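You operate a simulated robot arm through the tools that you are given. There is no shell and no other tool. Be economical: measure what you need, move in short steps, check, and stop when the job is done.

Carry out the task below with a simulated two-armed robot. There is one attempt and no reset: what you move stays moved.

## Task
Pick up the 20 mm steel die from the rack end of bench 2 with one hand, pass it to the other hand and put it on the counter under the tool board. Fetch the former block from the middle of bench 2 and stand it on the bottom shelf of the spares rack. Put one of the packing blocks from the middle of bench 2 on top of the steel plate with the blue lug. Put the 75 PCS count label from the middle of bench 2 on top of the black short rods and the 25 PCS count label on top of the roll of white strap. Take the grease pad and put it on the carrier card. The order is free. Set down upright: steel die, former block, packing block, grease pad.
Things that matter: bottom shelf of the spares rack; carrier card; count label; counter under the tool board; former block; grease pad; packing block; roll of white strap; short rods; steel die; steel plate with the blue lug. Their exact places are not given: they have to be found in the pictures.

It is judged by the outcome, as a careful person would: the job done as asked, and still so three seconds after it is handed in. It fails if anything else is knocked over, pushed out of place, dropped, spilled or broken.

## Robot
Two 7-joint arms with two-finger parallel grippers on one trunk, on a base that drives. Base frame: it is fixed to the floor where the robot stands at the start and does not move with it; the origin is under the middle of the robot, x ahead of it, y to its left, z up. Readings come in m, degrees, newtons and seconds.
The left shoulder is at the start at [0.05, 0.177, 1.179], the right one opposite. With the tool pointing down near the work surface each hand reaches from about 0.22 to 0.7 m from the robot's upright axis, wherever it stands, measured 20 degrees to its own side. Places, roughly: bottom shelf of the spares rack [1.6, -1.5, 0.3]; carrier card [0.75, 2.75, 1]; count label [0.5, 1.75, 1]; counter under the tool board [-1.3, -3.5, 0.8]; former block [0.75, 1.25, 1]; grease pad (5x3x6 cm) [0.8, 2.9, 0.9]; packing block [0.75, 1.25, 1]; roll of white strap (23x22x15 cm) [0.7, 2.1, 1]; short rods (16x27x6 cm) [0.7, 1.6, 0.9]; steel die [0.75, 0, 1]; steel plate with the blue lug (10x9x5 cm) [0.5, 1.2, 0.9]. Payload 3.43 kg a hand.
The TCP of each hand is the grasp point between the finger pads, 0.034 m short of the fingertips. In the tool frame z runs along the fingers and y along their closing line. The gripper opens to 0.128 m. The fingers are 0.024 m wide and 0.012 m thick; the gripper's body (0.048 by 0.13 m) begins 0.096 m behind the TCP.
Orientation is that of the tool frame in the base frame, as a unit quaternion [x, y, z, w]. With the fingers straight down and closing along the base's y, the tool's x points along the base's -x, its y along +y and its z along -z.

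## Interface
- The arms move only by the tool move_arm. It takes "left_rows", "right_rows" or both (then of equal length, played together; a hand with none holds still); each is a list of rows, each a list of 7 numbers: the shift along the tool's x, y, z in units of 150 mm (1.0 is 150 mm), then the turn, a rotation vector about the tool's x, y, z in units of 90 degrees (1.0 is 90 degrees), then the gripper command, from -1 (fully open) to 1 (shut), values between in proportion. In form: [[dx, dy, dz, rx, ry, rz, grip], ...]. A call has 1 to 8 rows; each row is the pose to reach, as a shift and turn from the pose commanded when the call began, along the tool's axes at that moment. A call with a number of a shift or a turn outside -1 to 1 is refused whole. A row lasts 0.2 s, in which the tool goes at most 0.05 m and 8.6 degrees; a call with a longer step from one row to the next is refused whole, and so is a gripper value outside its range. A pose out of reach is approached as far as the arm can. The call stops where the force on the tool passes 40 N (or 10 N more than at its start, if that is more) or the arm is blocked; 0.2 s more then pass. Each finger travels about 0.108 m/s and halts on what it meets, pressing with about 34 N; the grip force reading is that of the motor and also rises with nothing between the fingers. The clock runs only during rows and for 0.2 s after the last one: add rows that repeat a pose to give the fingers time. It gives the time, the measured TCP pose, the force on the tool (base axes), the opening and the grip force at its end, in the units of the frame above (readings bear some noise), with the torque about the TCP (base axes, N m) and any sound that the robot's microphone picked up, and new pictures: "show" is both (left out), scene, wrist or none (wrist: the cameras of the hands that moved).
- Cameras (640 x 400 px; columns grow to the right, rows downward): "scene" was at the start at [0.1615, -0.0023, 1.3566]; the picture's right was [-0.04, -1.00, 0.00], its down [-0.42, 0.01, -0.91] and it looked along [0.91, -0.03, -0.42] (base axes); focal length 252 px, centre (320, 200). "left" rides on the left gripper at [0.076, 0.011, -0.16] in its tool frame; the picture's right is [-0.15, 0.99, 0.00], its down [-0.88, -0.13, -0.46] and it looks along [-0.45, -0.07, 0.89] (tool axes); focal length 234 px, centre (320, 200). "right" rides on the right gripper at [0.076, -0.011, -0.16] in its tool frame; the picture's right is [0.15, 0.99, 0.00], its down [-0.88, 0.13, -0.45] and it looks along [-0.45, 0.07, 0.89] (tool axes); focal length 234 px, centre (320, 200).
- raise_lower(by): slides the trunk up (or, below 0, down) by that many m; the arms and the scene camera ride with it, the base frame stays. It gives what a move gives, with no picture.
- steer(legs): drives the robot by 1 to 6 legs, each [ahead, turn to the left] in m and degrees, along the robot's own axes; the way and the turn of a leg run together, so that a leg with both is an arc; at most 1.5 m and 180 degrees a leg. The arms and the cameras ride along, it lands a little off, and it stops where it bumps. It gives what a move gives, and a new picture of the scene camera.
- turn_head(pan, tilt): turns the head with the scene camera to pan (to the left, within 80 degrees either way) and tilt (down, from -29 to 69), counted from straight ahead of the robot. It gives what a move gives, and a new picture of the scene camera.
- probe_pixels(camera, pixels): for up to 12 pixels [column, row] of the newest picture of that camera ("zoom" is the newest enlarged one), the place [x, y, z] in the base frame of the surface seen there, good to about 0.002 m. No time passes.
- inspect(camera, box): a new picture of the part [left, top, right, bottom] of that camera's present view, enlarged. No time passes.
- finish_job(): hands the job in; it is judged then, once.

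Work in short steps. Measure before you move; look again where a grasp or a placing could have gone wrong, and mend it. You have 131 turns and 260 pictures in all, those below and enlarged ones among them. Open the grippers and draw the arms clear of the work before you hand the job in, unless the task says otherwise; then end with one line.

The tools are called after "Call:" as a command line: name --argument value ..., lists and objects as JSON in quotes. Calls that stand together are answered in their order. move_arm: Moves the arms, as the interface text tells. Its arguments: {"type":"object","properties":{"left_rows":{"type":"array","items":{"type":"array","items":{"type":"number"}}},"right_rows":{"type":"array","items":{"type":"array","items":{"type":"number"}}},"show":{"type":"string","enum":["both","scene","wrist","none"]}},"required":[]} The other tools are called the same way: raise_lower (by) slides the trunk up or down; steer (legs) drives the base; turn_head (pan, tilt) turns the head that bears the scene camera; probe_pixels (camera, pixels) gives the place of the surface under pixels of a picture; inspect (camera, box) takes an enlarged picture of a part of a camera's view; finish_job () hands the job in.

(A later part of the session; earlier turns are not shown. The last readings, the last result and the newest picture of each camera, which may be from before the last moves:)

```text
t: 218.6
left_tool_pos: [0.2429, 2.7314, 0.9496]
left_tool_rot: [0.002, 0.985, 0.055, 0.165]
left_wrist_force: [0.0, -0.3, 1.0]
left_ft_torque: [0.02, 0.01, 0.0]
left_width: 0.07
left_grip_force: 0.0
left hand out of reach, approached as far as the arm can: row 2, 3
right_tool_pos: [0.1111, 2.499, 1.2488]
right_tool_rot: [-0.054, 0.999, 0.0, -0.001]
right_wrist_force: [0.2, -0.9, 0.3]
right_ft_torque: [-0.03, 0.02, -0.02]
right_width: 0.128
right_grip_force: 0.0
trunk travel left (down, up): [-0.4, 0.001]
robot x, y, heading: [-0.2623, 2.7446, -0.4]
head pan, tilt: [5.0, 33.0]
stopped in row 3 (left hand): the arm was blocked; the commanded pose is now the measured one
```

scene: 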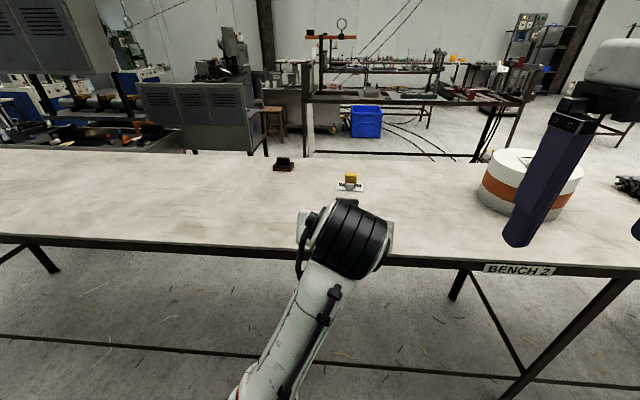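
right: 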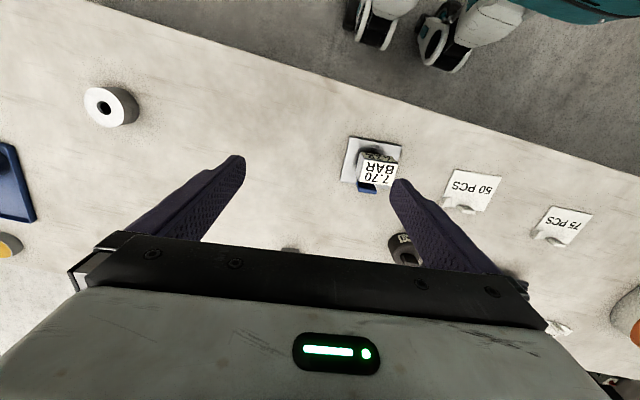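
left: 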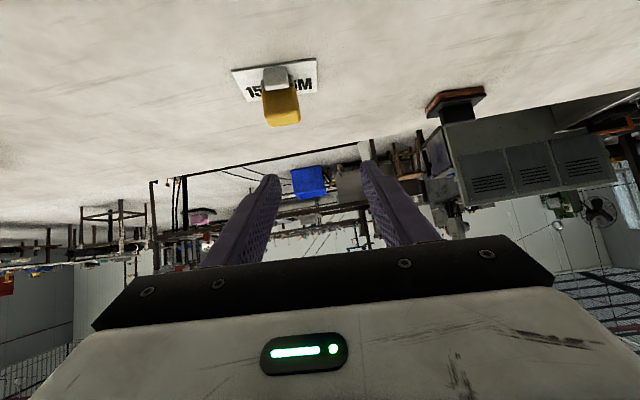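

The left arm is in a cramped low posture; I lift it up and to the left.

Call:
move_arm --left_rows '[[-0.05, 0.15, -0.15, 0, 0, 0, -0.1], [-0.1, 0.3, -0.3, 0, 0, 0, -0.1], [-0.15, 0.45, -0.45, 0, 0, 0, -0.1], [-0.2, 0.6, -0.6, 0, 0, 0, -0.1], [-0.25, 0.75, -0.75, 0, 0, 0, -0.1], [-0.3, 0.9, -0.9, 0, 0, 0, -0.1]]' --show "scene"

```text
t: 219.8
left_tool_pos: [0.2661, 2.8617, 0.9243]
left_tool_rot: [-0.007, 0.992, 0.083, 0.09]
left_wrist_force: [-0.2, -0.3, -0.4]
left_ft_torque: [-0.02, -0.01, -0.01]
left_width: 0.0701
left_grip_force: 0.0
left hand out of reach, approached as far as the arm can: row 1, 2, 3, 4, 5, 6
right_tool_pos: [0.1091, 2.5002, 1.2495]
right_tool_rot: [-0.054, 0.999, 0.0, 0.0]
right_wrist_force: [0.9, -0.5, 0.6]
right_ft_torque: [0.03, 0.02, 0.02]
right_width: 0.1278
right_grip_force: 0.0
trunk travel left (down, up): [-0.4, 0.001]
robot x, y, heading: [-0.262, 2.7431, -0.6]
head pan, tilt: [5.0, 33.0]
stopped in row 6 (left hand): the arm was blocked; the commanded pose is now the measured one
```

scene: 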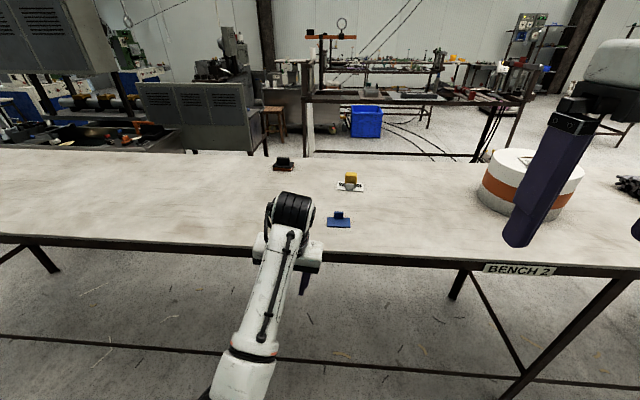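

The blue card and pad are fine. The left wrist limits the height; I raise while pitching the hand forward again to relieve it.

Call:
move_arm --left_rows '[[0, 0, -0.1, 0, -0.08, 0, -0.1], [0, 0, -0.2, 0, -0.16, 0, -0.1], [0, 0, -0.35, 0, -0.24, 0, -0.1], [0, 0, -0.5, 0, -0.32, 0, -0.1], [0, 0, -0.65, 0, -0.4, 0, -0.1], [0, 0, -0.8, 0, -0.48, 0, -0.1], [0, 0, -0.9, 0, -0.56, 0, -0.1], [0, 0, -1.0, 0, -0.64, 0, -0.1]]' --show "scene"

```text
t: 221.6
left_tool_pos: [0.2612, 2.8361, 1.1493]
left_tool_rot: [0.023, 0.782, 0.073, 0.618]
left_wrist_force: [0.2, 0.0, 0.7]
left_ft_torque: [0.01, 0.01, 0.02]
left_width: 0.0705
left_grip_force: 0.0
right_tool_pos: [0.1111, 2.5006, 1.2489]
right_tool_rot: [-0.054, 0.999, 0.0, -0.001]
right_wrist_force: [0.4, 0.3, 0.7]
right_ft_torque: [0.03, 0.0, -0.01]
right_width: 0.1279
right_grip_force: 0.1
trunk travel left (down, up): [-0.4, 0.001]
robot x, y, heading: [-0.2647, 2.7458, -0.4]
head pan, tilt: [5.0, 33.0]
stopped in row 8 (left hand): the arm was blocked; the commanded pose is now the measured one
```

scene: 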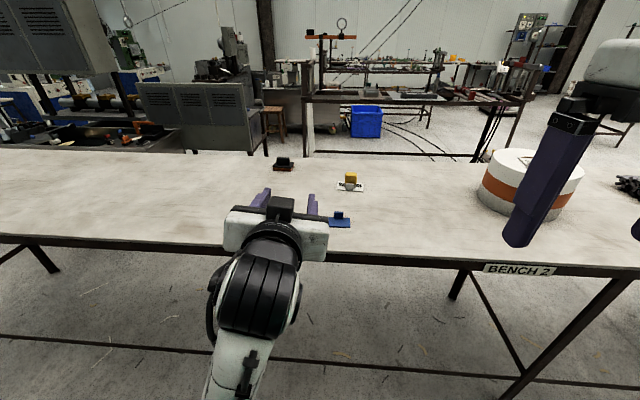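

Now the left hand is forward and high (z 1.15). I check the left elbow's place before driving to the DOME block.

Call:
probe_pixels --camera "scene" --pixels '[[240, 370], [230, 390], [255, 310], [280, 300], [250, 280], [225, 330]]'

Call:
turn_head --pan 45 --tilt 55

```text
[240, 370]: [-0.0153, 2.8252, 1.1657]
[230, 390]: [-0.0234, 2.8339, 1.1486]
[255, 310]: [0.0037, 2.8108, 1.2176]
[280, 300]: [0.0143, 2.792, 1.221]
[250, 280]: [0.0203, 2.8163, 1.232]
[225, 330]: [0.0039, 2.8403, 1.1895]
```

```text
t: 222.7
left_tool_pos: [0.2603, 2.8367, 1.1496]
left_tool_rot: [0.022, 0.782, 0.074, 0.619]
left_wrist_force: [-0.1, 0.1, -0.4]
left_ft_torque: [0.02, 0.01, -0.01]
left_width: 0.0705
left_grip_force: 0.0
right_tool_pos: [0.1103, 2.4991, 1.2486]
right_tool_rot: [-0.055, 0.999, 0.0, -0.002]
right_wrist_force: [0.1, 0.4, -1.5]
right_ft_torque: [-0.01, -0.01, 0.01]
right_width: 0.1282
right_grip_force: 0.1
trunk travel left (down, up): [-0.4, 0.001]
robot x, y, heading: [-0.2617, 2.7461, -0.4]
head pan, tilt: [45.0, 55.0]
```

scene: 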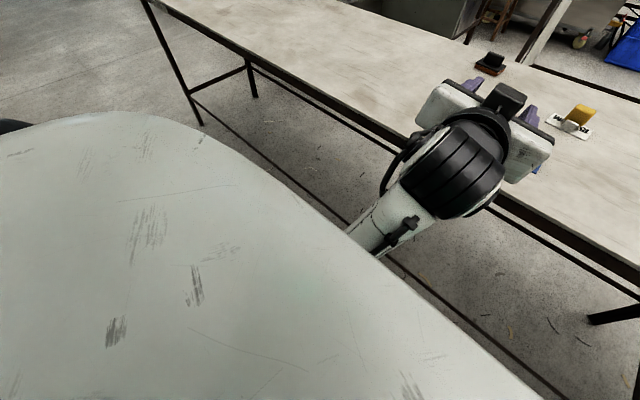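

The elbow is tucked near the body. I drive to the DOME block.

Call:
steer --legs '[[0, -90], [1.48, 0], [0, 90], [0.33, 0]]'

Call:
turn_head --pan -5 --tilt 33

```text
t: 239.3
left_tool_pos: [0.5708, 1.3609, 1.1492]
left_tool_rot: [0.028, 0.782, 0.069, 0.618]
left_wrist_force: [-0.1, 0.0, -0.5]
left_ft_torque: [0.03, -0.02, -0.01]
left_width: 0.0702
left_grip_force: 0.0
right_tool_pos: [0.4164, 1.0278, 1.2479]
right_tool_rot: [-0.046, 0.999, -0.001, -0.001]
right_wrist_force: [0.1, 0.7, 0.6]
right_ft_torque: [0.0, 0.02, 0.01]
right_width: 0.1282
right_grip_force: 0.1
trunk travel left (down, up): [-0.4, 0.001]
robot x, y, heading: [0.0423, 1.2797, -1.3]
head pan, tilt: [45.0, 55.0]
```

scene: 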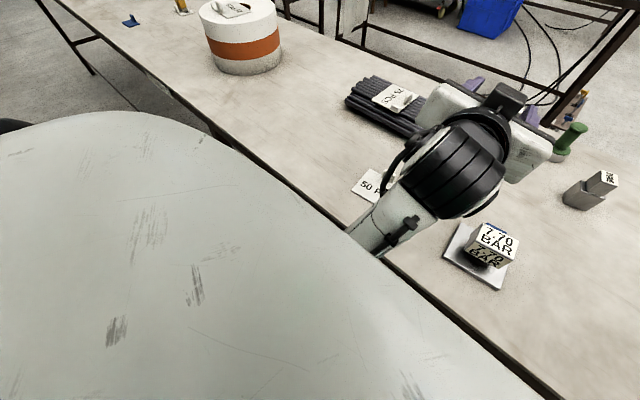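

```text
t: 240.5
left_tool_pos: [0.5709, 1.3624, 1.1502]
left_tool_rot: [0.028, 0.782, 0.07, 0.618]
left_wrist_force: [0.0, 0.5, -0.4]
left_ft_torque: [0.0, 0.01, 0.01]
left_width: 0.0707
left_grip_force: 0.0
right_tool_pos: [0.4144, 1.0274, 1.2493]
right_tool_rot: [-0.047, 0.999, 0.001, -0.001]
right_wrist_force: [-0.5, 0.0, 0.1]
right_ft_torque: [-0.04, -0.02, 0.02]
right_width: 0.1282
right_grip_force: 0.1
trunk travel left (down, up): [-0.4, 0.001]
robot x, y, heading: [0.0437, 1.2772, -1.7]
head pan, tilt: [-5.0, 33.0]
```

scene: 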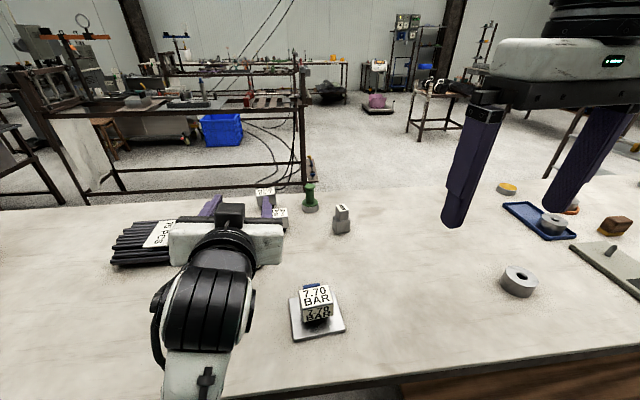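

I move up 0.05 m and measure the DOME block precisely.

Call:
steer --legs '[[0.05, 1.5]]'

Call:
inspect --camera "scene" --box '[300, 180, 400, 250]'

```text
t: 241.4
left_tool_pos: [0.6173, 1.3755, 1.1485]
left_tool_rot: [0.018, 0.782, 0.077, 0.618]
left_wrist_force: [0.2, 0.0, 0.7]
left_ft_torque: [-0.05, -0.01, -0.06]
left_width: 0.0705
left_grip_force: 0.1
right_tool_pos: [0.4711, 1.0371, 1.2488]
right_tool_rot: [-0.06, 0.998, 0.0, -0.002]
right_wrist_force: [0.5, 0.4, 0.1]
right_ft_torque: [0.0, 0.02, 0.01]
right_width: 0.1278
right_grip_force: 0.1
trunk travel left (down, up): [-0.4, 0.001]
robot x, y, heading: [0.0947, 1.2765, 0.4]
head pan, tilt: [-5.0, 33.0]
```

scene: 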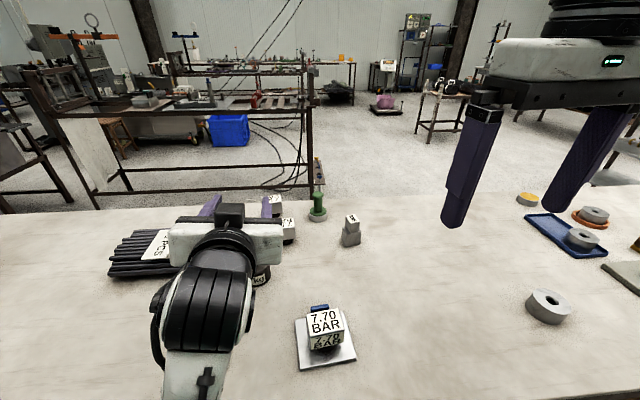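

```text
5.71 times, centred on (350, 215) of scene
```

zoom: 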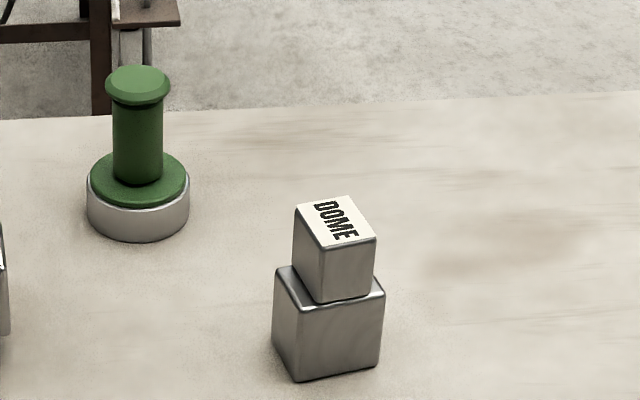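

Call:
probe_pixels --camera "zoom" --pixels '[[298, 207], [348, 199], [373, 237], [326, 244], [278, 271], [299, 310], [382, 292], [297, 375], [377, 362], [274, 335], [340, 340], [285, 310]]'

```text
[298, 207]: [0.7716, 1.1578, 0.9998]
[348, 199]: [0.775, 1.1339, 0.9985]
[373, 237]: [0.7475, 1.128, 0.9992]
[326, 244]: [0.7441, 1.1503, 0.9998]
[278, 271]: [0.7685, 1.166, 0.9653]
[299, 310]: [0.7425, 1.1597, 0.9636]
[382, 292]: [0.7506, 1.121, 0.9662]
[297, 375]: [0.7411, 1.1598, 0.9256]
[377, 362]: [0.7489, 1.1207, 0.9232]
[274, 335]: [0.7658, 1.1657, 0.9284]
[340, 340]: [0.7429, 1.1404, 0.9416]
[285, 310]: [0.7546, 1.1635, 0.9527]
```

DOME centre (0.760,1.143), lower body 40 mm wide, yaw ≈12°. I bring the right hand in, pitched 45°.

Call:
move_arm --right_rows '[[-0.15, 0.05, 0.1, -0.0036, -0.0833, -0.0086, -1], [-0.3, 0.1, 0.2, -0.0071, -0.1666, -0.0172, -0.6], [-0.45, 0.15, 0.3, -0.0107, -0.25, -0.0258, -0.3], [-0.6, 0.2, 0.4, -0.0142, -0.3332, -0.0344, -0.1], [-0.75, 0.25, 0.5, -0.0178, -0.4165, -0.043, -0.1], [-0.9, 0.3, 0.6, -0.0213, -0.4998, -0.0516, -0.1], [-0.9, 0.3, 0.6, -0.0213, -0.4998, -0.0516, -0.1]]' --show "wrist"

```text
t: 243.0
left_tool_pos: [0.6173, 1.3752, 1.15]
left_tool_rot: [0.018, 0.783, 0.078, 0.617]
left_wrist_force: [-0.8, 0.9, 0.0]
left_ft_torque: [0.06, 0.03, -0.02]
left_width: 0.0704
left_grip_force: 0.0
right_tool_pos: [0.598, 1.0972, 1.1588]
right_tool_rot: [-0.095, 0.919, 0.04, 0.38]
right_wrist_force: [-0.9, -0.3, 0.6]
right_ft_torque: [0.03, 0.0, -0.02]
right_width: 0.0705
right_grip_force: 0.1
trunk travel left (down, up): [-0.4, 0.001]
robot x, y, heading: [0.0935, 1.278, 0.3]
head pan, tilt: [-5.0, 33.0]
```

right: 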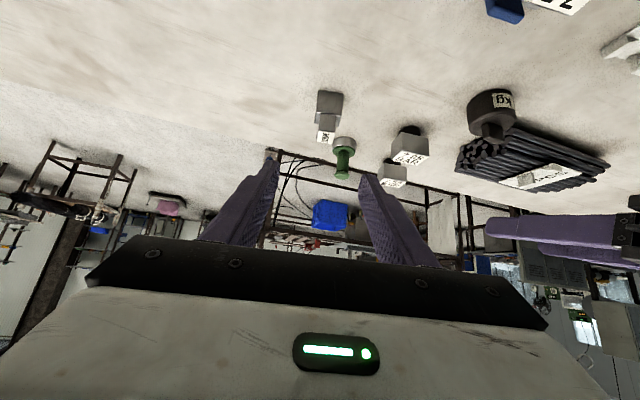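

Call:
move_arm --right_rows '[[0.04, 0.02, 0.22, 0, 0, 0, -0.1], [0.08, 0.04, 0.44, 0, 0, 0, -0.1], [0.12, 0.06, 0.66, 0, 0, 0, -0.1], [0.168, 0.08, 0.9, 0, 0, 0, -0.1], [0.168, 0.08, 0.9, 0, 0, 0, -0.1]]' --show "wrist"

Call:
inspect --camera "right" --box '[230, 80, 410, 220]'

```text
t: 244.2
left_tool_pos: [0.6153, 1.3747, 1.1502]
left_tool_rot: [0.018, 0.783, 0.077, 0.617]
left_wrist_force: [0.3, -0.4, -0.1]
left_ft_torque: [-0.02, -0.01, 0.01]
left_width: 0.0706
left_grip_force: 0.2
right_tool_pos: [0.6723, 1.1257, 1.0476]
right_tool_rot: [-0.095, 0.92, 0.039, 0.379]
right_wrist_force: [-0.2, 0.3, 0.3]
right_ft_torque: [0.0, 0.01, -0.03]
right_width: 0.0704
right_grip_force: 0.1
trunk travel left (down, up): [-0.4, 0.001]
robot x, y, heading: [0.0943, 1.2803, 0.1]
head pan, tilt: [-5.0, 33.0]
```

right: 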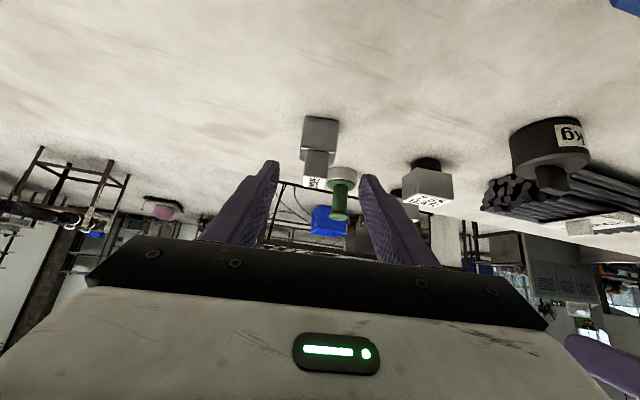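

```text
2.86 times, centred on (320, 150) of right
```

zoom: 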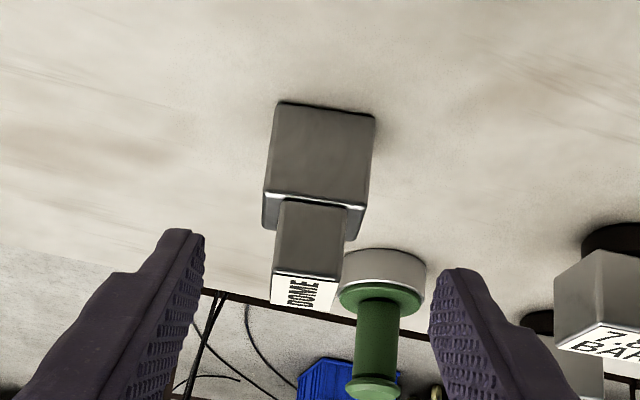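

Aligned. I advance 126 mm and close.

Call:
move_arm --right_rows '[[0, 0, 0.25, 0, 0, 0, -0.1], [0.005, 0, 0.5, 0, 0, 0, -0.1], [0.01, 0, 0.7, 0, 0, 0, -0.1], [0.015, 0, 0.835, 0, 0, 0, -0.1], [0.015, 0, 0.835, 0, 0, 0, 0.4], [0.015, 0, 0.835, 0, 0, 0, 1], [0.015, 0, 0.835, 0, 0, 0, 1], [0.015, 0, 0.835, 0, 0, 0, 1]]' --show "wrist"

```text
t: 246.0
left_tool_pos: [0.617, 1.375, 1.15]
left_tool_rot: [0.018, 0.783, 0.078, 0.617]
left_wrist_force: [0.2, 0.1, 0.0]
left_ft_torque: [0.01, 0.04, 0.02]
left_width: 0.0701
left_grip_force: 0.0
right_tool_pos: [0.7565, 1.1426, 0.9533]
right_tool_rot: [-0.095, 0.919, 0.039, 0.38]
right_wrist_force: [1.2, 0.0, 0.6]
right_ft_torque: [-0.02, -0.03, 0.0]
right_width: 0.0438
right_grip_force: 33.7
trunk travel left (down, up): [-0.4, 0.001]
robot x, y, heading: [0.0941, 1.2788, 0.1]
head pan, tilt: [-5.0, 33.0]
```

right: 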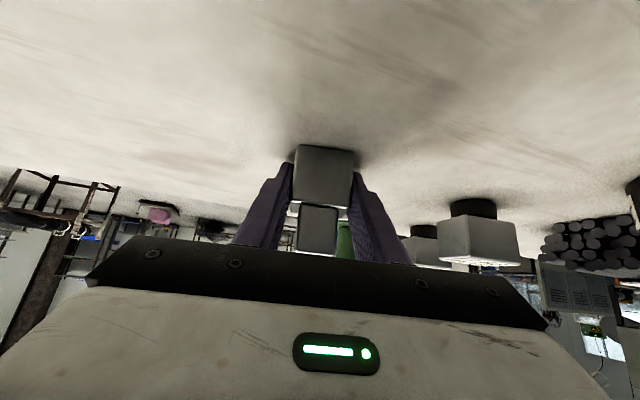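

DOME block held (43.8 mm). I lift and pull back.

Call:
move_arm --right_rows '[[-0.15, 0, -0.15, 0, 0, 0, 1], [-0.3, 0, -0.3, 0, 0, 0, 1], [-0.45, 0, -0.5, 0, 0, 0, 1], [-0.4, -0.1, -0.7, 0, 0, 0, 1], [-0.3, -0.25, -0.85, 0, 0, 0, 1], [-0.2, -0.4, -1.0, 0, 0, 0, 1], [-0.05, -0.5, -1.0, 0, 0, 0, 1], [0.1, -0.5, -1.0, 0, 0, 0, 1]]' --show "both"

```text
t: 247.8
left_tool_pos: [0.6165, 1.3737, 1.1512]
left_tool_rot: [0.018, 0.783, 0.078, 0.617]
left_wrist_force: [0.4, 0.1, 0.1]
left_ft_torque: [-0.02, 0.03, 0.01]
left_width: 0.0703
left_grip_force: 0.1
right_tool_pos: [0.6576, 1.0451, 1.0511]
right_tool_rot: [-0.095, 0.919, 0.039, 0.38]
right_wrist_force: [0.2, -1.1, -2.9]
right_ft_torque: [-0.01, 0.01, 0.0]
right_width: 0.0439
right_grip_force: 33.9
trunk travel left (down, up): [-0.4, 0.001]
robot x, y, heading: [0.0939, 1.2763, 0.2]
head pan, tilt: [-5.0, 33.0]
```

scene: 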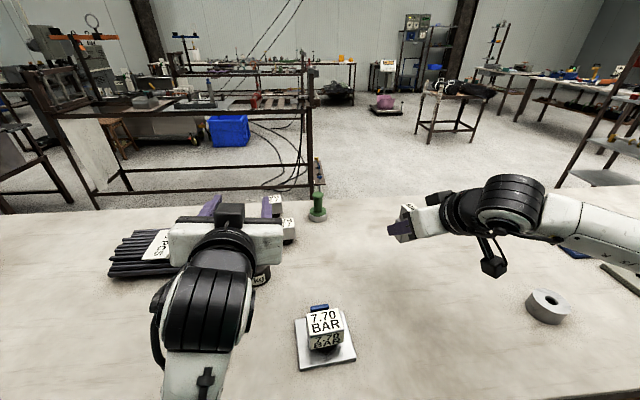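
right: 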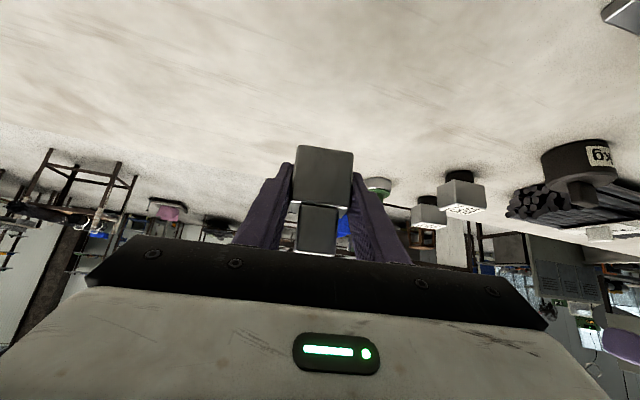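

I back off and drive around the bench end to face the spares rack.

Call:
steer --legs '[[-0.4, 0], [0, -90], [1.5, 0], [1.25, 0], [0, 90]]'

Call:
turn_head --pan 0 --tilt 22

```text
t: 271.1
left_tool_pos: [0.227, -1.3934, 1.1495]
left_tool_rot: [0.012, 0.783, 0.082, 0.617]
left_wrist_force: [0.0, 0.4, 0.0]
left_ft_torque: [-0.03, -0.03, 0.01]
left_width: 0.0704
left_grip_force: 0.1
right_tool_pos: [0.2733, -1.7227, 1.0495]
right_tool_rot: [-0.102, 0.919, 0.042, 0.38]
right_wrist_force: [0.4, 0.5, -2.7]
right_ft_torque: [0.0, 0.03, -0.01]
right_width: 0.0438
right_grip_force: 33.6
trunk travel left (down, up): [-0.4, 0.001]
robot x, y, heading: [-0.2936, -1.4962, 1.3]
head pan, tilt: [-5.0, 33.0]
```

scene: 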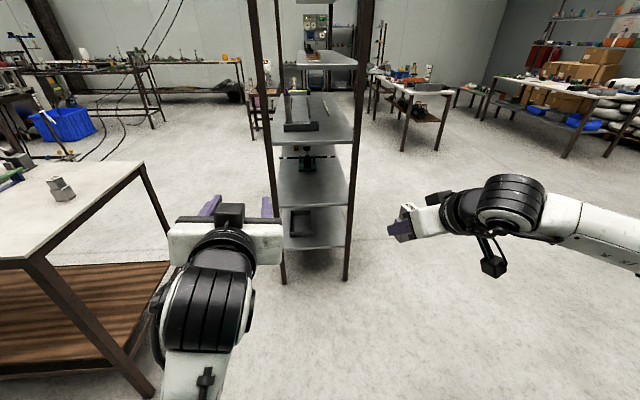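

```text
t: 271.8
left_tool_pos: [0.2286, -1.3929, 1.1497]
left_tool_rot: [0.011, 0.783, 0.083, 0.617]
left_wrist_force: [1.0, 0.2, 0.7]
left_ft_torque: [-0.01, 0.02, -0.01]
left_width: 0.0706
left_grip_force: 0.1
right_tool_pos: [0.2729, -1.7223, 1.0501]
right_tool_rot: [-0.102, 0.919, 0.042, 0.379]
right_wrist_force: [-1.2, -0.2, -1.9]
right_ft_torque: [-0.02, 0.03, 0.01]
right_width: 0.0439
right_grip_force: 33.8
trunk travel left (down, up): [-0.4, 0.001]
robot x, y, heading: [-0.2913, -1.5009, 0.7]
head pan, tilt: [0.0, 22.0]
```

scene: 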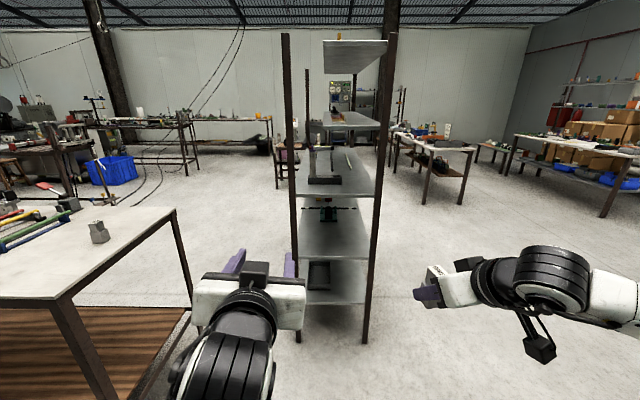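

I measure the rack's end: posts and bottom shelf.

Call:
probe_pixels --camera "scene" --pixels '[[297, 320], [366, 325], [330, 302], [310, 302], [355, 302], [330, 285], [320, 270], [345, 265], [330, 255], [300, 258], [370, 256], [325, 290]]'

Call:
inspect --camera "scene" --box '[270, 170, 400, 350]'

```text
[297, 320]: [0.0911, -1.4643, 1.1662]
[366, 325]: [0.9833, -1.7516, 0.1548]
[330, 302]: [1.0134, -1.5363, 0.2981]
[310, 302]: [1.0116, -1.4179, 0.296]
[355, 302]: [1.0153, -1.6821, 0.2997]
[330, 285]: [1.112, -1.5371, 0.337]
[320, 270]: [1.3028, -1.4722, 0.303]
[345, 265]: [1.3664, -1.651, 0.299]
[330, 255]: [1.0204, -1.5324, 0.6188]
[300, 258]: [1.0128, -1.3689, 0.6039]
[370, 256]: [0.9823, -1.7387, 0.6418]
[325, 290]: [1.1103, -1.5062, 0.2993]
```

```text
2.22 times, centred on (335, 260) of scene
```

zoom: 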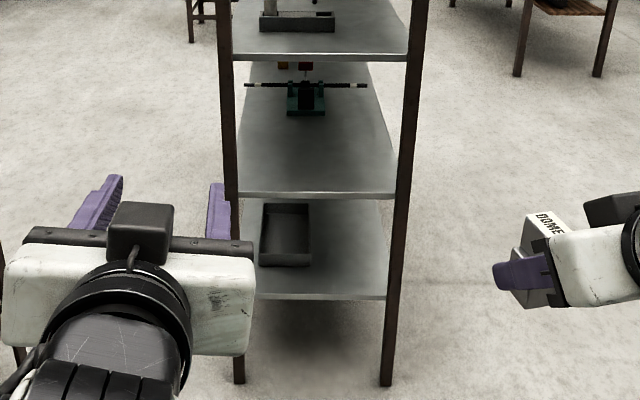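

Bottom shelf z≈0.30 starts at x≈1.013, free at y −1.56…−1.70. First I pull the left hand back and aside so it clears the rack, then lower the trunk.

Call:
move_arm --left_rows '[[0, 0.12, -0.15, 0, 0, 0, -0.1], [0, 0.24, -0.3, 0, 0, 0, -0.1], [0, 0.36, -0.45, 0, 0, 0, -0.1], [0, 0.48, -0.6, 0, 0, 0, -0.1], [0, 0.6, -0.75, 0, 0, 0, -0.1], [0, 0.7, -0.9, 0, 0, 0, -0.1]]' --show "none"

Call:
raise_lower --by -0.35

```text
t: 273.4
left_tool_pos: [0.1606, -1.3459, 1.1959]
left_tool_rot: [0.032, 0.777, 0.148, 0.611]
left_wrist_force: [0.0, 0.9, -0.8]
left_ft_torque: [0.0, -0.02, 0.0]
left_width: 0.0705
left_grip_force: 0.1
left hand out of reach, approached as far as the arm can: row 3, 4, 5, 6
right_tool_pos: [0.2732, -1.7239, 1.0486]
right_tool_rot: [-0.103, 0.919, 0.042, 0.378]
right_wrist_force: [0.5, -0.1, -3.0]
right_ft_torque: [-0.02, 0.02, -0.01]
right_width: 0.0436
right_grip_force: 33.9
trunk travel left (down, up): [-0.4, 0.001]
robot x, y, heading: [-0.2944, -1.5004, 0.9]
head pan, tilt: [0.0, 22.0]
stopped in row 6 (left hand): the arm was blocked; the commanded pose is now the measured one
```

```text
t: 276.8
left_tool_pos: [0.16, -1.3466, 0.8459]
left_tool_rot: [0.033, 0.777, 0.146, 0.612]
left_wrist_force: [0.5, -0.5, -0.3]
left_ft_torque: [0.0, 0.0, 0.0]
left_width: 0.0704
left_grip_force: 0.1
right_tool_pos: [0.273, -1.7224, 0.7005]
right_tool_rot: [-0.103, 0.919, 0.042, 0.379]
right_wrist_force: [-0.7, 1.0, -3.0]
right_ft_torque: [-0.03, 0.03, -0.01]
right_width: 0.0439
right_grip_force: 33.9
trunk travel left (down, up): [-0.05, 0.351]
robot x, y, heading: [-0.2957, -1.4991, 1.0]
head pan, tilt: [0.0, 22.0]
```

Right hand at z 0.70. I lower it in two calls to about z 0.40 and shift it toward y −1.63.

Call:
move_arm --right_rows '[[0.15, 0.1, 0.15, 0, 0, 0, 1], [0.3, 0.2, 0.3, 0, 0, 0, 1], [0.45, 0.3, 0.45, 0, 0, 0, 1], [0.6, 0.4, 0.6, 0, 0, 0, 1], [0.75, 0.5, 0.75, 0, 0, 0, 1], [0.75, 0.5, 0.75, 0, 0, 0, 1]]' --show "none"

Call:
move_arm --right_rows '[[0.15, 0, 0.15, 0, 0, 0, 1], [0.3, 0, 0.3, 0, 0, 0, 1], [0.45, 0, 0.45, 0, 0, 0, 1], [0.6, 0, 0.6, 0, 0, 0, 1], [0.66, 0, 0.66, 0, 0, 0, 1], [0.66, 0, 0.66, 0, 0, 0, 1]]' --show "both"

```text
t: 278.2
left_tool_pos: [0.1607, -1.346, 0.8455]
left_tool_rot: [0.031, 0.777, 0.147, 0.612]
left_wrist_force: [0.3, -0.4, -0.2]
left_ft_torque: [-0.02, 0.03, 0.0]
left_width: 0.0704
left_grip_force: 0.0
right_tool_pos: [0.2557, -1.6496, 0.5409]
right_tool_rot: [-0.102, 0.918, 0.042, 0.38]
right_wrist_force: [0.5, -0.3, -3.0]
right_ft_torque: [0.04, 0.01, 0.02]
right_width: 0.0436
right_grip_force: 33.7
trunk travel left (down, up): [-0.05, 0.351]
robot x, y, heading: [-0.294, -1.5012, 0.9]
head pan, tilt: [0.0, 22.0]
```

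```text
t: 279.6
left_tool_pos: [0.1601, -1.346, 0.8452]
left_tool_rot: [0.033, 0.777, 0.146, 0.612]
left_wrist_force: [-0.2, 0.8, 0.2]
left_ft_torque: [0.01, 0.01, -0.01]
left_width: 0.0705
left_grip_force: 0.0
right_tool_pos: [0.2585, -1.6555, 0.4885]
right_tool_rot: [-0.103, 0.92, 0.043, 0.377]
right_wrist_force: [0.6, 1.1, -2.9]
right_ft_torque: [-0.02, -0.01, 0.01]
right_width: 0.0436
right_grip_force: 34.1
right hand out of reach, approached as far as the arm can: row 2, 3, 4, 5, 6
trunk travel left (down, up): [-0.05, 0.351]
robot x, y, heading: [-0.2964, -1.4997, 1.3]
head pan, tilt: [0.0, 22.0]
```

scene: 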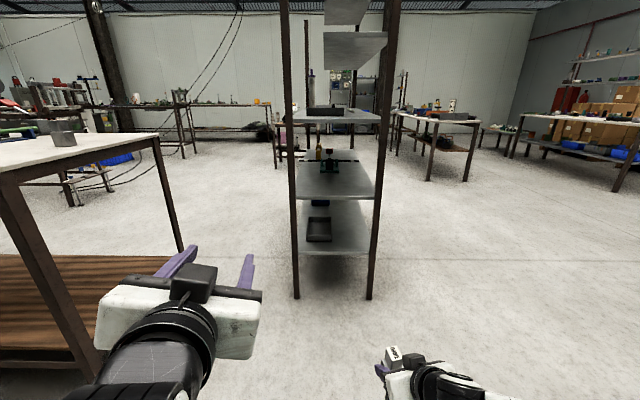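
right: 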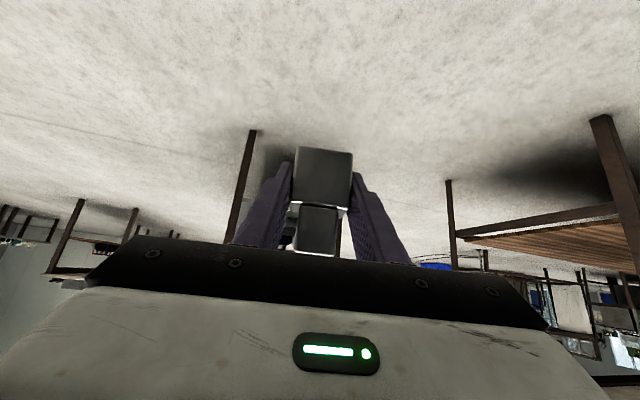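

The low reach is limited close in; I lower the trunk the last 5 cm and extend the hand forward while lowering.

Call:
raise_lower --by -0.05

Call:
move_arm --right_rows '[[-0.05, 0, 0.2, 0, 0, 0, 1], [-0.1, 0, 0.4, 0, 0, 0, 1], [-0.1, 0, 0.6, 0, 0, 0, 1], [-0.05, 0, 0.8, 0, 0, 0, 1], [0.05, 0, 0.9, 0, 0, 0, 1], [0.05, 0, 0.9, 0, 0, 0, 1]]' --show "scene"

```text
t: 280.5
left_tool_pos: [0.1554, -1.3471, 0.8114]
left_tool_rot: [0.033, 0.771, 0.148, 0.619]
left_wrist_force: [-1.0, -0.1, 0.1]
left_ft_torque: [0.02, 0.03, 0.02]
left_width: 0.0704
left_grip_force: 0.0
right_tool_pos: [0.2562, -1.656, 0.4526]
right_tool_rot: [-0.102, 0.917, 0.044, 0.383]
right_wrist_force: [0.8, -0.2, -2.7]
right_ft_torque: [-0.01, 0.01, 0.0]
right_width: 0.0438
right_grip_force: 33.9
trunk travel left (down, up): [0.0, 0.401]
robot x, y, heading: [-0.2965, -1.4997, 1.1]
head pan, tilt: [0.0, 22.0]
```

```text
t: 281.9
left_tool_pos: [0.1553, -1.3485, 0.8127]
left_tool_rot: [0.032, 0.77, 0.146, 0.62]
left_wrist_force: [0.8, -0.4, -0.1]
left_ft_torque: [0.01, -0.01, -0.02]
left_width: 0.0704
left_grip_force: 0.0
right_tool_pos: [0.3447, -1.6364, 0.3499]
right_tool_rot: [-0.102, 0.918, 0.043, 0.382]
right_wrist_force: [-0.4, 0.4, -2.8]
right_ft_torque: [0.01, 0.06, -0.03]
right_width: 0.0438
right_grip_force: 33.6
trunk travel left (down, up): [0.0, 0.401]
robot x, y, heading: [-0.2945, -1.4965, 0.9]
head pan, tilt: [0.0, 22.0]
```

scene: 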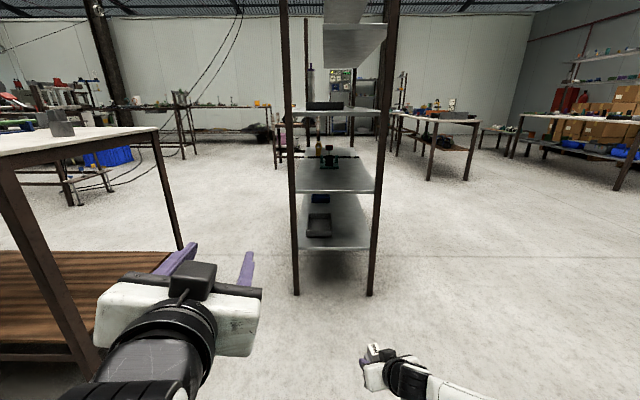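

It works: z 0.35 at 0.64 m ahead. I raise 4.5 cm for entry clearance and drive most of the way in.

Call:
move_arm --right_rows '[[-0.1, 0, -0.1, 0, 0, 0, 1], [-0.212, 0, -0.212, 0, 0, 0, 1], [-0.212, 0, -0.212, 0, 0, 0, 1]]' --show "none"

Call:
steer --legs '[[0.55, -1]]'

Call:
turn_head --pan -10 --tilt 45

```text
t: 282.7
left_tool_pos: [0.1546, -1.3486, 0.8115]
left_tool_rot: [0.031, 0.77, 0.147, 0.62]
left_wrist_force: [-1.2, 0.5, 0.3]
left_ft_torque: [-0.01, 0.02, -0.02]
left_width: 0.0707
left_grip_force: 0.2
right_tool_pos: [0.3439, -1.6358, 0.3954]
right_tool_rot: [-0.102, 0.918, 0.043, 0.382]
right_wrist_force: [0.0, -1.6, -2.1]
right_ft_torque: [-0.01, -0.01, -0.02]
right_width: 0.0437
right_grip_force: 33.8
trunk travel left (down, up): [0.0, 0.401]
robot x, y, heading: [-0.2966, -1.4963, 0.9]
head pan, tilt: [0.0, 22.0]
```

```text
t: 285.9
left_tool_pos: [0.7044, -1.348, 0.8124]
left_tool_rot: [0.036, 0.769, 0.141, 0.622]
left_wrist_force: [-0.5, 0.2, -0.9]
left_ft_torque: [-0.01, 0.0, 0.01]
left_width: 0.0702
left_grip_force: 0.1
right_tool_pos: [0.8903, -1.6359, 0.3936]
right_tool_rot: [-0.097, 0.918, 0.043, 0.382]
right_wrist_force: [0.8, -0.2, -2.7]
right_ft_torque: [0.01, 0.04, -0.02]
right_width: 0.0438
right_grip_force: 34.0
trunk travel left (down, up): [0.0, 0.401]
robot x, y, heading: [0.2559, -1.4902, 0.3]
head pan, tilt: [0.0, 22.0]
```

scene: 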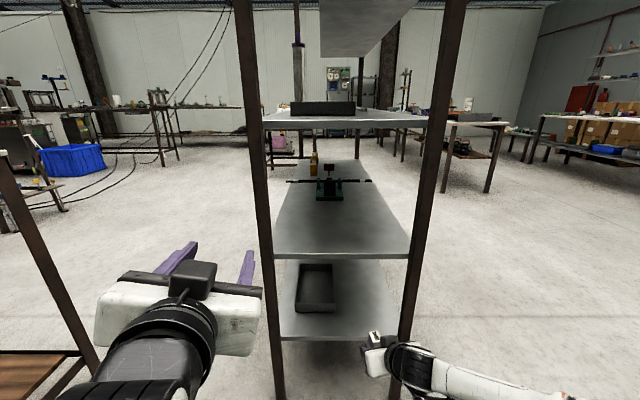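

```text
t: 286.8
left_tool_pos: [0.7025, -1.3475, 0.8134]
left_tool_rot: [0.035, 0.768, 0.14, 0.623]
left_wrist_force: [0.4, 0.6, 0.5]
left_ft_torque: [0.02, -0.01, -0.03]
left_width: 0.0705
left_grip_force: 0.2
right_tool_pos: [0.8911, -1.6367, 0.3951]
right_tool_rot: [-0.097, 0.918, 0.042, 0.383]
right_wrist_force: [0.3, -0.2, -3.2]
right_ft_torque: [0.08, 0.0, -0.01]
right_width: 0.0437
right_grip_force: 33.7
trunk travel left (down, up): [0.0, 0.401]
robot x, y, heading: [0.2559, -1.4921, 0.8]
head pan, tilt: [-10.0, 45.0]
```

scene: 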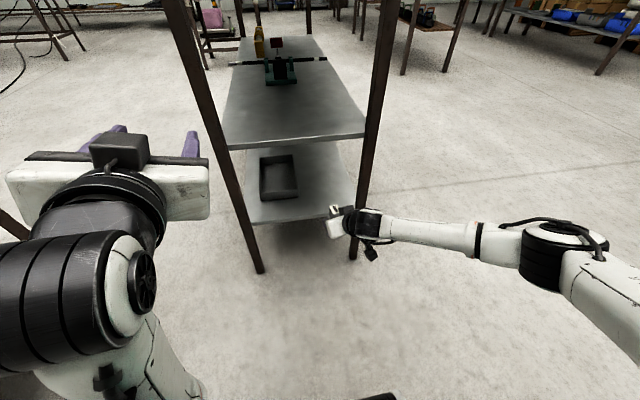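

I check the right post, shelf edge and forearm positions before going further in.

Call:
probe_pixels --camera "scene" --pixels '[[354, 250], [360, 200], [262, 262], [300, 220], [275, 222], [330, 215], [380, 230], [410, 225], [460, 235], [365, 215], [297, 195], [262, 198]]'

Call:
inspect --camera "scene" --box '[220, 130, 480, 290]'

```text
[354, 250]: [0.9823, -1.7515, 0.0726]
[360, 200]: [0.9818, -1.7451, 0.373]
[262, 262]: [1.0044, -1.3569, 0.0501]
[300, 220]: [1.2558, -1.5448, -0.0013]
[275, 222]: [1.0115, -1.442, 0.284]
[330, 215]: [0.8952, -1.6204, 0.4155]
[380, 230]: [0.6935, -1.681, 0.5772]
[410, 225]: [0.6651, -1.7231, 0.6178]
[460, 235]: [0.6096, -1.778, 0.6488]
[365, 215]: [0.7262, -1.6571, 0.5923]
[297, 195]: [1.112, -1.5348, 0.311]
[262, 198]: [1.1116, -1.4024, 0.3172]
```

```text
2.46 times, centred on (350, 210) of scene
```

zoom: 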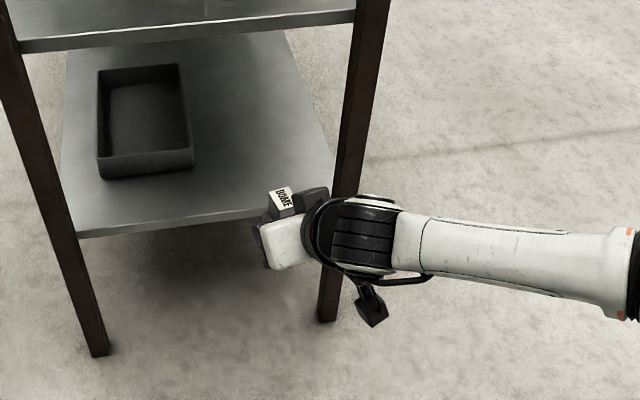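

Clearances are fine. I drive 0.185 m further so the block is over the shelf.

Call:
steer --legs '[[0.185, 0]]'

Call:
inspect --camera "right" --box '[0, 0, 640, 400]'

Call:
inspect --camera "scene" --box '[220, 130, 480, 310]'

```text
t: 287.8
left_tool_pos: [0.7672, -1.3481, 0.8134]
left_tool_rot: [0.035, 0.769, 0.14, 0.622]
left_wrist_force: [-0.1, 0.2, -0.2]
left_ft_torque: [0.0, 0.02, -0.03]
left_width: 0.0701
left_grip_force: 0.0
right_tool_pos: [0.9449, -1.6345, 0.3905]
right_tool_rot: [-0.093, 0.922, 0.042, 0.374]
right_wrist_force: [0.7, 0.7, -1.6]
right_ft_torque: [-0.01, 0.02, 0.03]
right_width: 0.0437
right_grip_force: 33.7
trunk travel left (down, up): [0.0, 0.401]
robot x, y, heading: [0.3164, -1.4915, 0.3]
head pan, tilt: [-10.0, 45.0]
stopped in leg 1: the force on the tool passed its limit (the readings are from after the stop); the commanded pose is now the measured one
```

scene: 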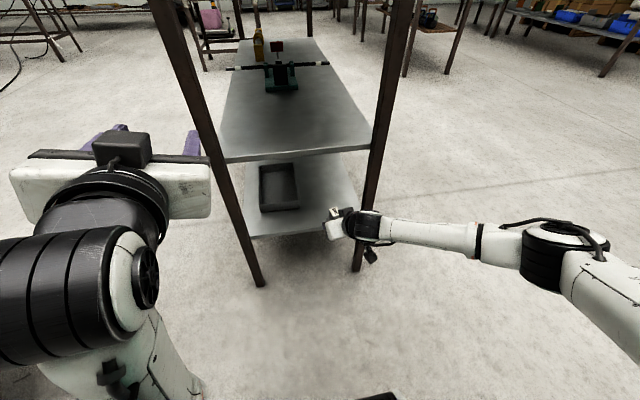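

```text
1.00 times, centred on (320, 200) of right
```

zoom: 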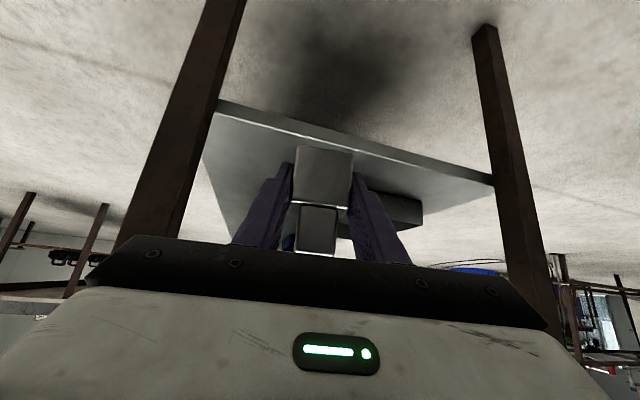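

```text
2.22 times, centred on (350, 220) of scene
```

zoom: 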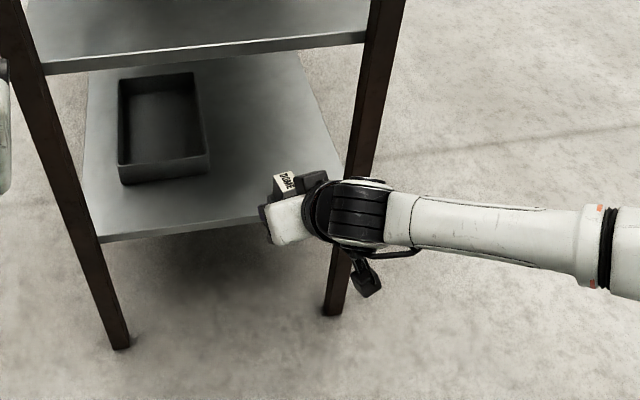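

The drive stopped on a tool force. I probe the right-hand view around the block, shelf edge and post to see what touched.

Call:
probe_pixels --camera "zoom" --pixels '[[285, 185], [275, 210], [320, 205], [345, 215], [370, 215], [255, 218], [345, 150], [350, 175], [400, 215], [365, 280], [330, 170], [300, 185]]'

Call:
inspect --camera "right" --box '[80, 100, 400, 300]'

Call:
inspect --camera "left" --box '[0, 0, 640, 400]'

```text
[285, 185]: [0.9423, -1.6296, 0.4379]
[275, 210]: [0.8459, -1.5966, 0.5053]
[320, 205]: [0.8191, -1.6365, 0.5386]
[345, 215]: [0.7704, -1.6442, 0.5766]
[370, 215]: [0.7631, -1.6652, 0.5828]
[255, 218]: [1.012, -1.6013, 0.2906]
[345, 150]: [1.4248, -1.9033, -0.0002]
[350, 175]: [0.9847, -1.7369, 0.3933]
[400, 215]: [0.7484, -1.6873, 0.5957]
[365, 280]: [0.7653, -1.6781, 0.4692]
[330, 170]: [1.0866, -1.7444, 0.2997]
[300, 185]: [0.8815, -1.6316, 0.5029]
```

```text
2.00 times, centred on (240, 200) of right
```

zoom: 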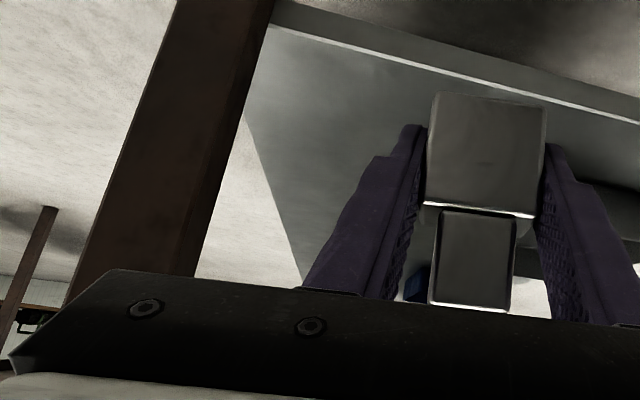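

```text
1.00 times, centred on (320, 200) of left
```

zoom: 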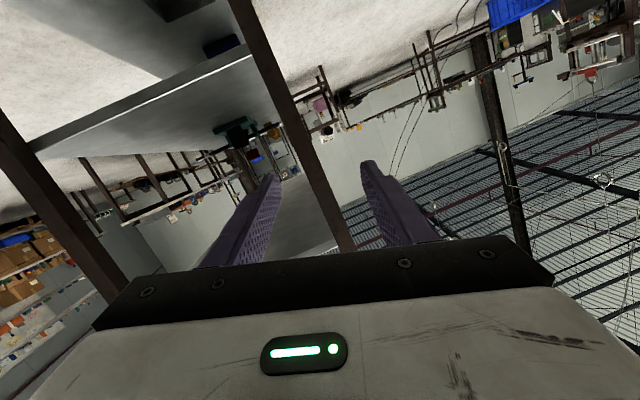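

Nothing visibly touches. I test by extending the right arm forward 50 mm in small rows and watching the force.

Call:
move_arm --right_rows '[[-0.06, 0, 0.06, 0, 0, 0, 1], [-0.12, 0, 0.12, 0, 0, 0, 1], [-0.18, 0, 0.18, 0, 0, 0, 1], [-0.23, 0, 0.23, 0, 0, 0, 1], [-0.23, 0, 0.23, 0, 0, 0, 1]]' --show "none"

```text
t: 288.1
left_tool_pos: [0.7671, -1.3491, 0.8126]
left_tool_rot: [0.035, 0.769, 0.14, 0.623]
left_wrist_force: [-0.6, -0.4, 0.7]
left_ft_torque: [0.0, -0.02, -0.01]
left_width: 0.0704
left_grip_force: 0.1
right_tool_pos: [0.9456, -1.6341, 0.3912]
right_tool_rot: [-0.09, 0.923, 0.041, 0.372]
right_wrist_force: [-12.2, -1.6, 7.7]
right_ft_torque: [-0.36, -0.18, -0.39]
right_width: 0.0437
right_grip_force: 33.8
trunk travel left (down, up): [0.0, 0.401]
robot x, y, heading: [0.3123, -1.4916, -0.0]
head pan, tilt: [-10.0, 45.0]
stopped in row 1 (right hand): the force on the tool passed its limit (the readings are from after the stop); the commanded pose is now the measured one
```

The right fingertip meets something at the shelf's front plane (x≈0.98). I back off slightly, rise 50 mm and try forward again.

Call:
move_arm --right_rows '[[0.07, 0, -0.07, 0, 0, 0, 1], [-0.1, 0, -0.25, 0, 0, 0, 1], [-0.2, 0, -0.35, 0, 0, 0, 1], [-0.25, 0, -0.25, 0, 0, 0, 1], [-0.3, 0, -0.2, 0, 0, 0, 1], [-0.36, 0, -0.14, 0, 0, 0, 1], [-0.42, 0, -0.08, 0, 0, 0, 1], [-0.46, 0, -0.04, 0, 0, 0, 1]]' --show "wrist"

```text
t: 289.2
left_tool_pos: [0.7667, -1.3491, 0.8134]
left_tool_rot: [0.035, 0.768, 0.139, 0.624]
left_wrist_force: [-0.5, 0.3, 0.9]
left_ft_torque: [-0.01, 0.03, 0.0]
left_width: 0.07
left_grip_force: 0.1
right_tool_pos: [0.9457, -1.6373, 0.4391]
right_tool_rot: [-0.088, 0.926, 0.039, 0.366]
right_wrist_force: [-0.2, 0.4, -4.0]
right_ft_torque: [-0.01, 0.03, -0.01]
right_width: 0.0437
right_grip_force: 34.2
trunk travel left (down, up): [0.0, 0.401]
robot x, y, heading: [0.3149, -1.49, 0.4]
head pan, tilt: [-10.0, 45.0]
stopped in row 5 (right hand): the force on the tool passed its limit (the readings are from after the stop); the commanded pose is now the measured one
```

right: 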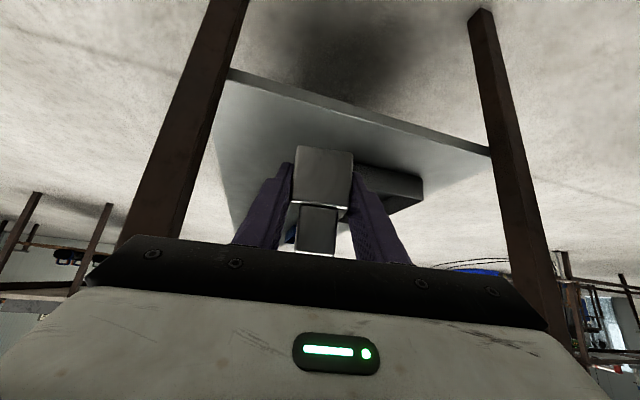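

The rack's end frame blocks entry, so I go round to its long open side: back out, drive along y≈−2.6 and turn to face the rack at x≈1.2.

Call:
steer --legs '[[-0.3, 0], [0, -90], [1.1, 0], [0, 90], [1.2, 0], [0, 90]]'

Call:
turn_head --pan -12 --tilt 42

Call:
inspect --camera "right" --box '[0, 0, 640, 400]'

```text
t: 313.4
left_tool_pos: [1.0876, -2.123, 0.8165]
left_tool_rot: [-0.503, 0.577, 0.531, 0.363]
left_wrist_force: [-0.4, 0.1, -0.1]
left_ft_torque: [-0.01, -0.03, 0.03]
left_width: 0.0707
left_grip_force: 0.0
right_tool_pos: [1.3816, -1.961, 0.4359]
right_tool_rot: [0.702, -0.61, -0.282, -0.236]
right_wrist_force: [0.2, 0.4, -3.0]
right_ft_torque: [-0.01, 0.01, -0.05]
right_width: 0.0439
right_grip_force: 33.3
trunk travel left (down, up): [0.0, 0.401]
robot x, y, heading: [1.2039, -2.5834, 87.1]
head pan, tilt: [-10.0, 45.0]
```

scene: 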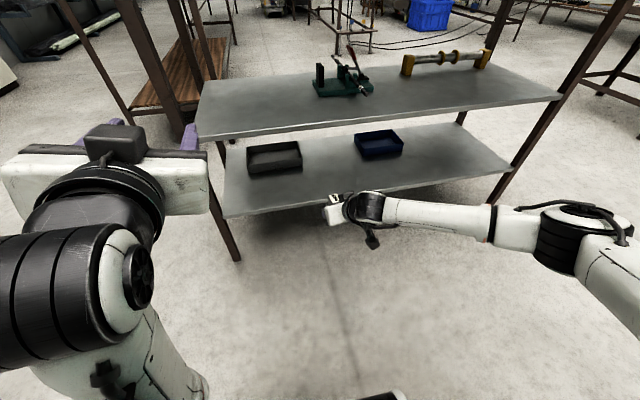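

```text
t: 314.0
left_tool_pos: [1.0874, -2.124, 0.8182]
left_tool_rot: [-0.503, 0.576, 0.531, 0.365]
left_wrist_force: [-0.4, -0.4, -0.4]
left_ft_torque: [0.02, -0.02, 0.01]
left_width: 0.0701
left_grip_force: 0.0
right_tool_pos: [1.3815, -1.96, 0.4366]
right_tool_rot: [0.701, -0.611, -0.281, -0.237]
right_wrist_force: [0.6, 0.1, -3.1]
right_ft_torque: [-0.02, 0.0, 0.01]
right_width: 0.0439
right_grip_force: 34.2
trunk travel left (down, up): [0.0, 0.401]
robot x, y, heading: [1.2077, -2.5834, 87.2]
head pan, tilt: [-12.0, 42.0]
```

scene: 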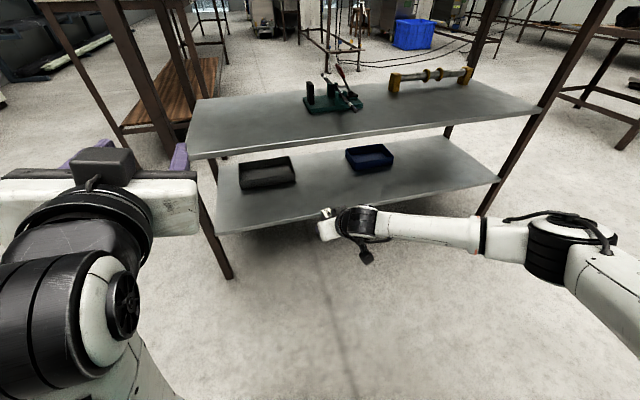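

```text
1.00 times, centred on (320, 200) of right
```

zoom: 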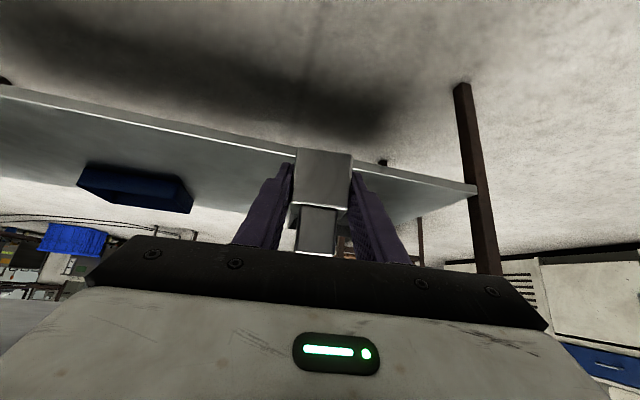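

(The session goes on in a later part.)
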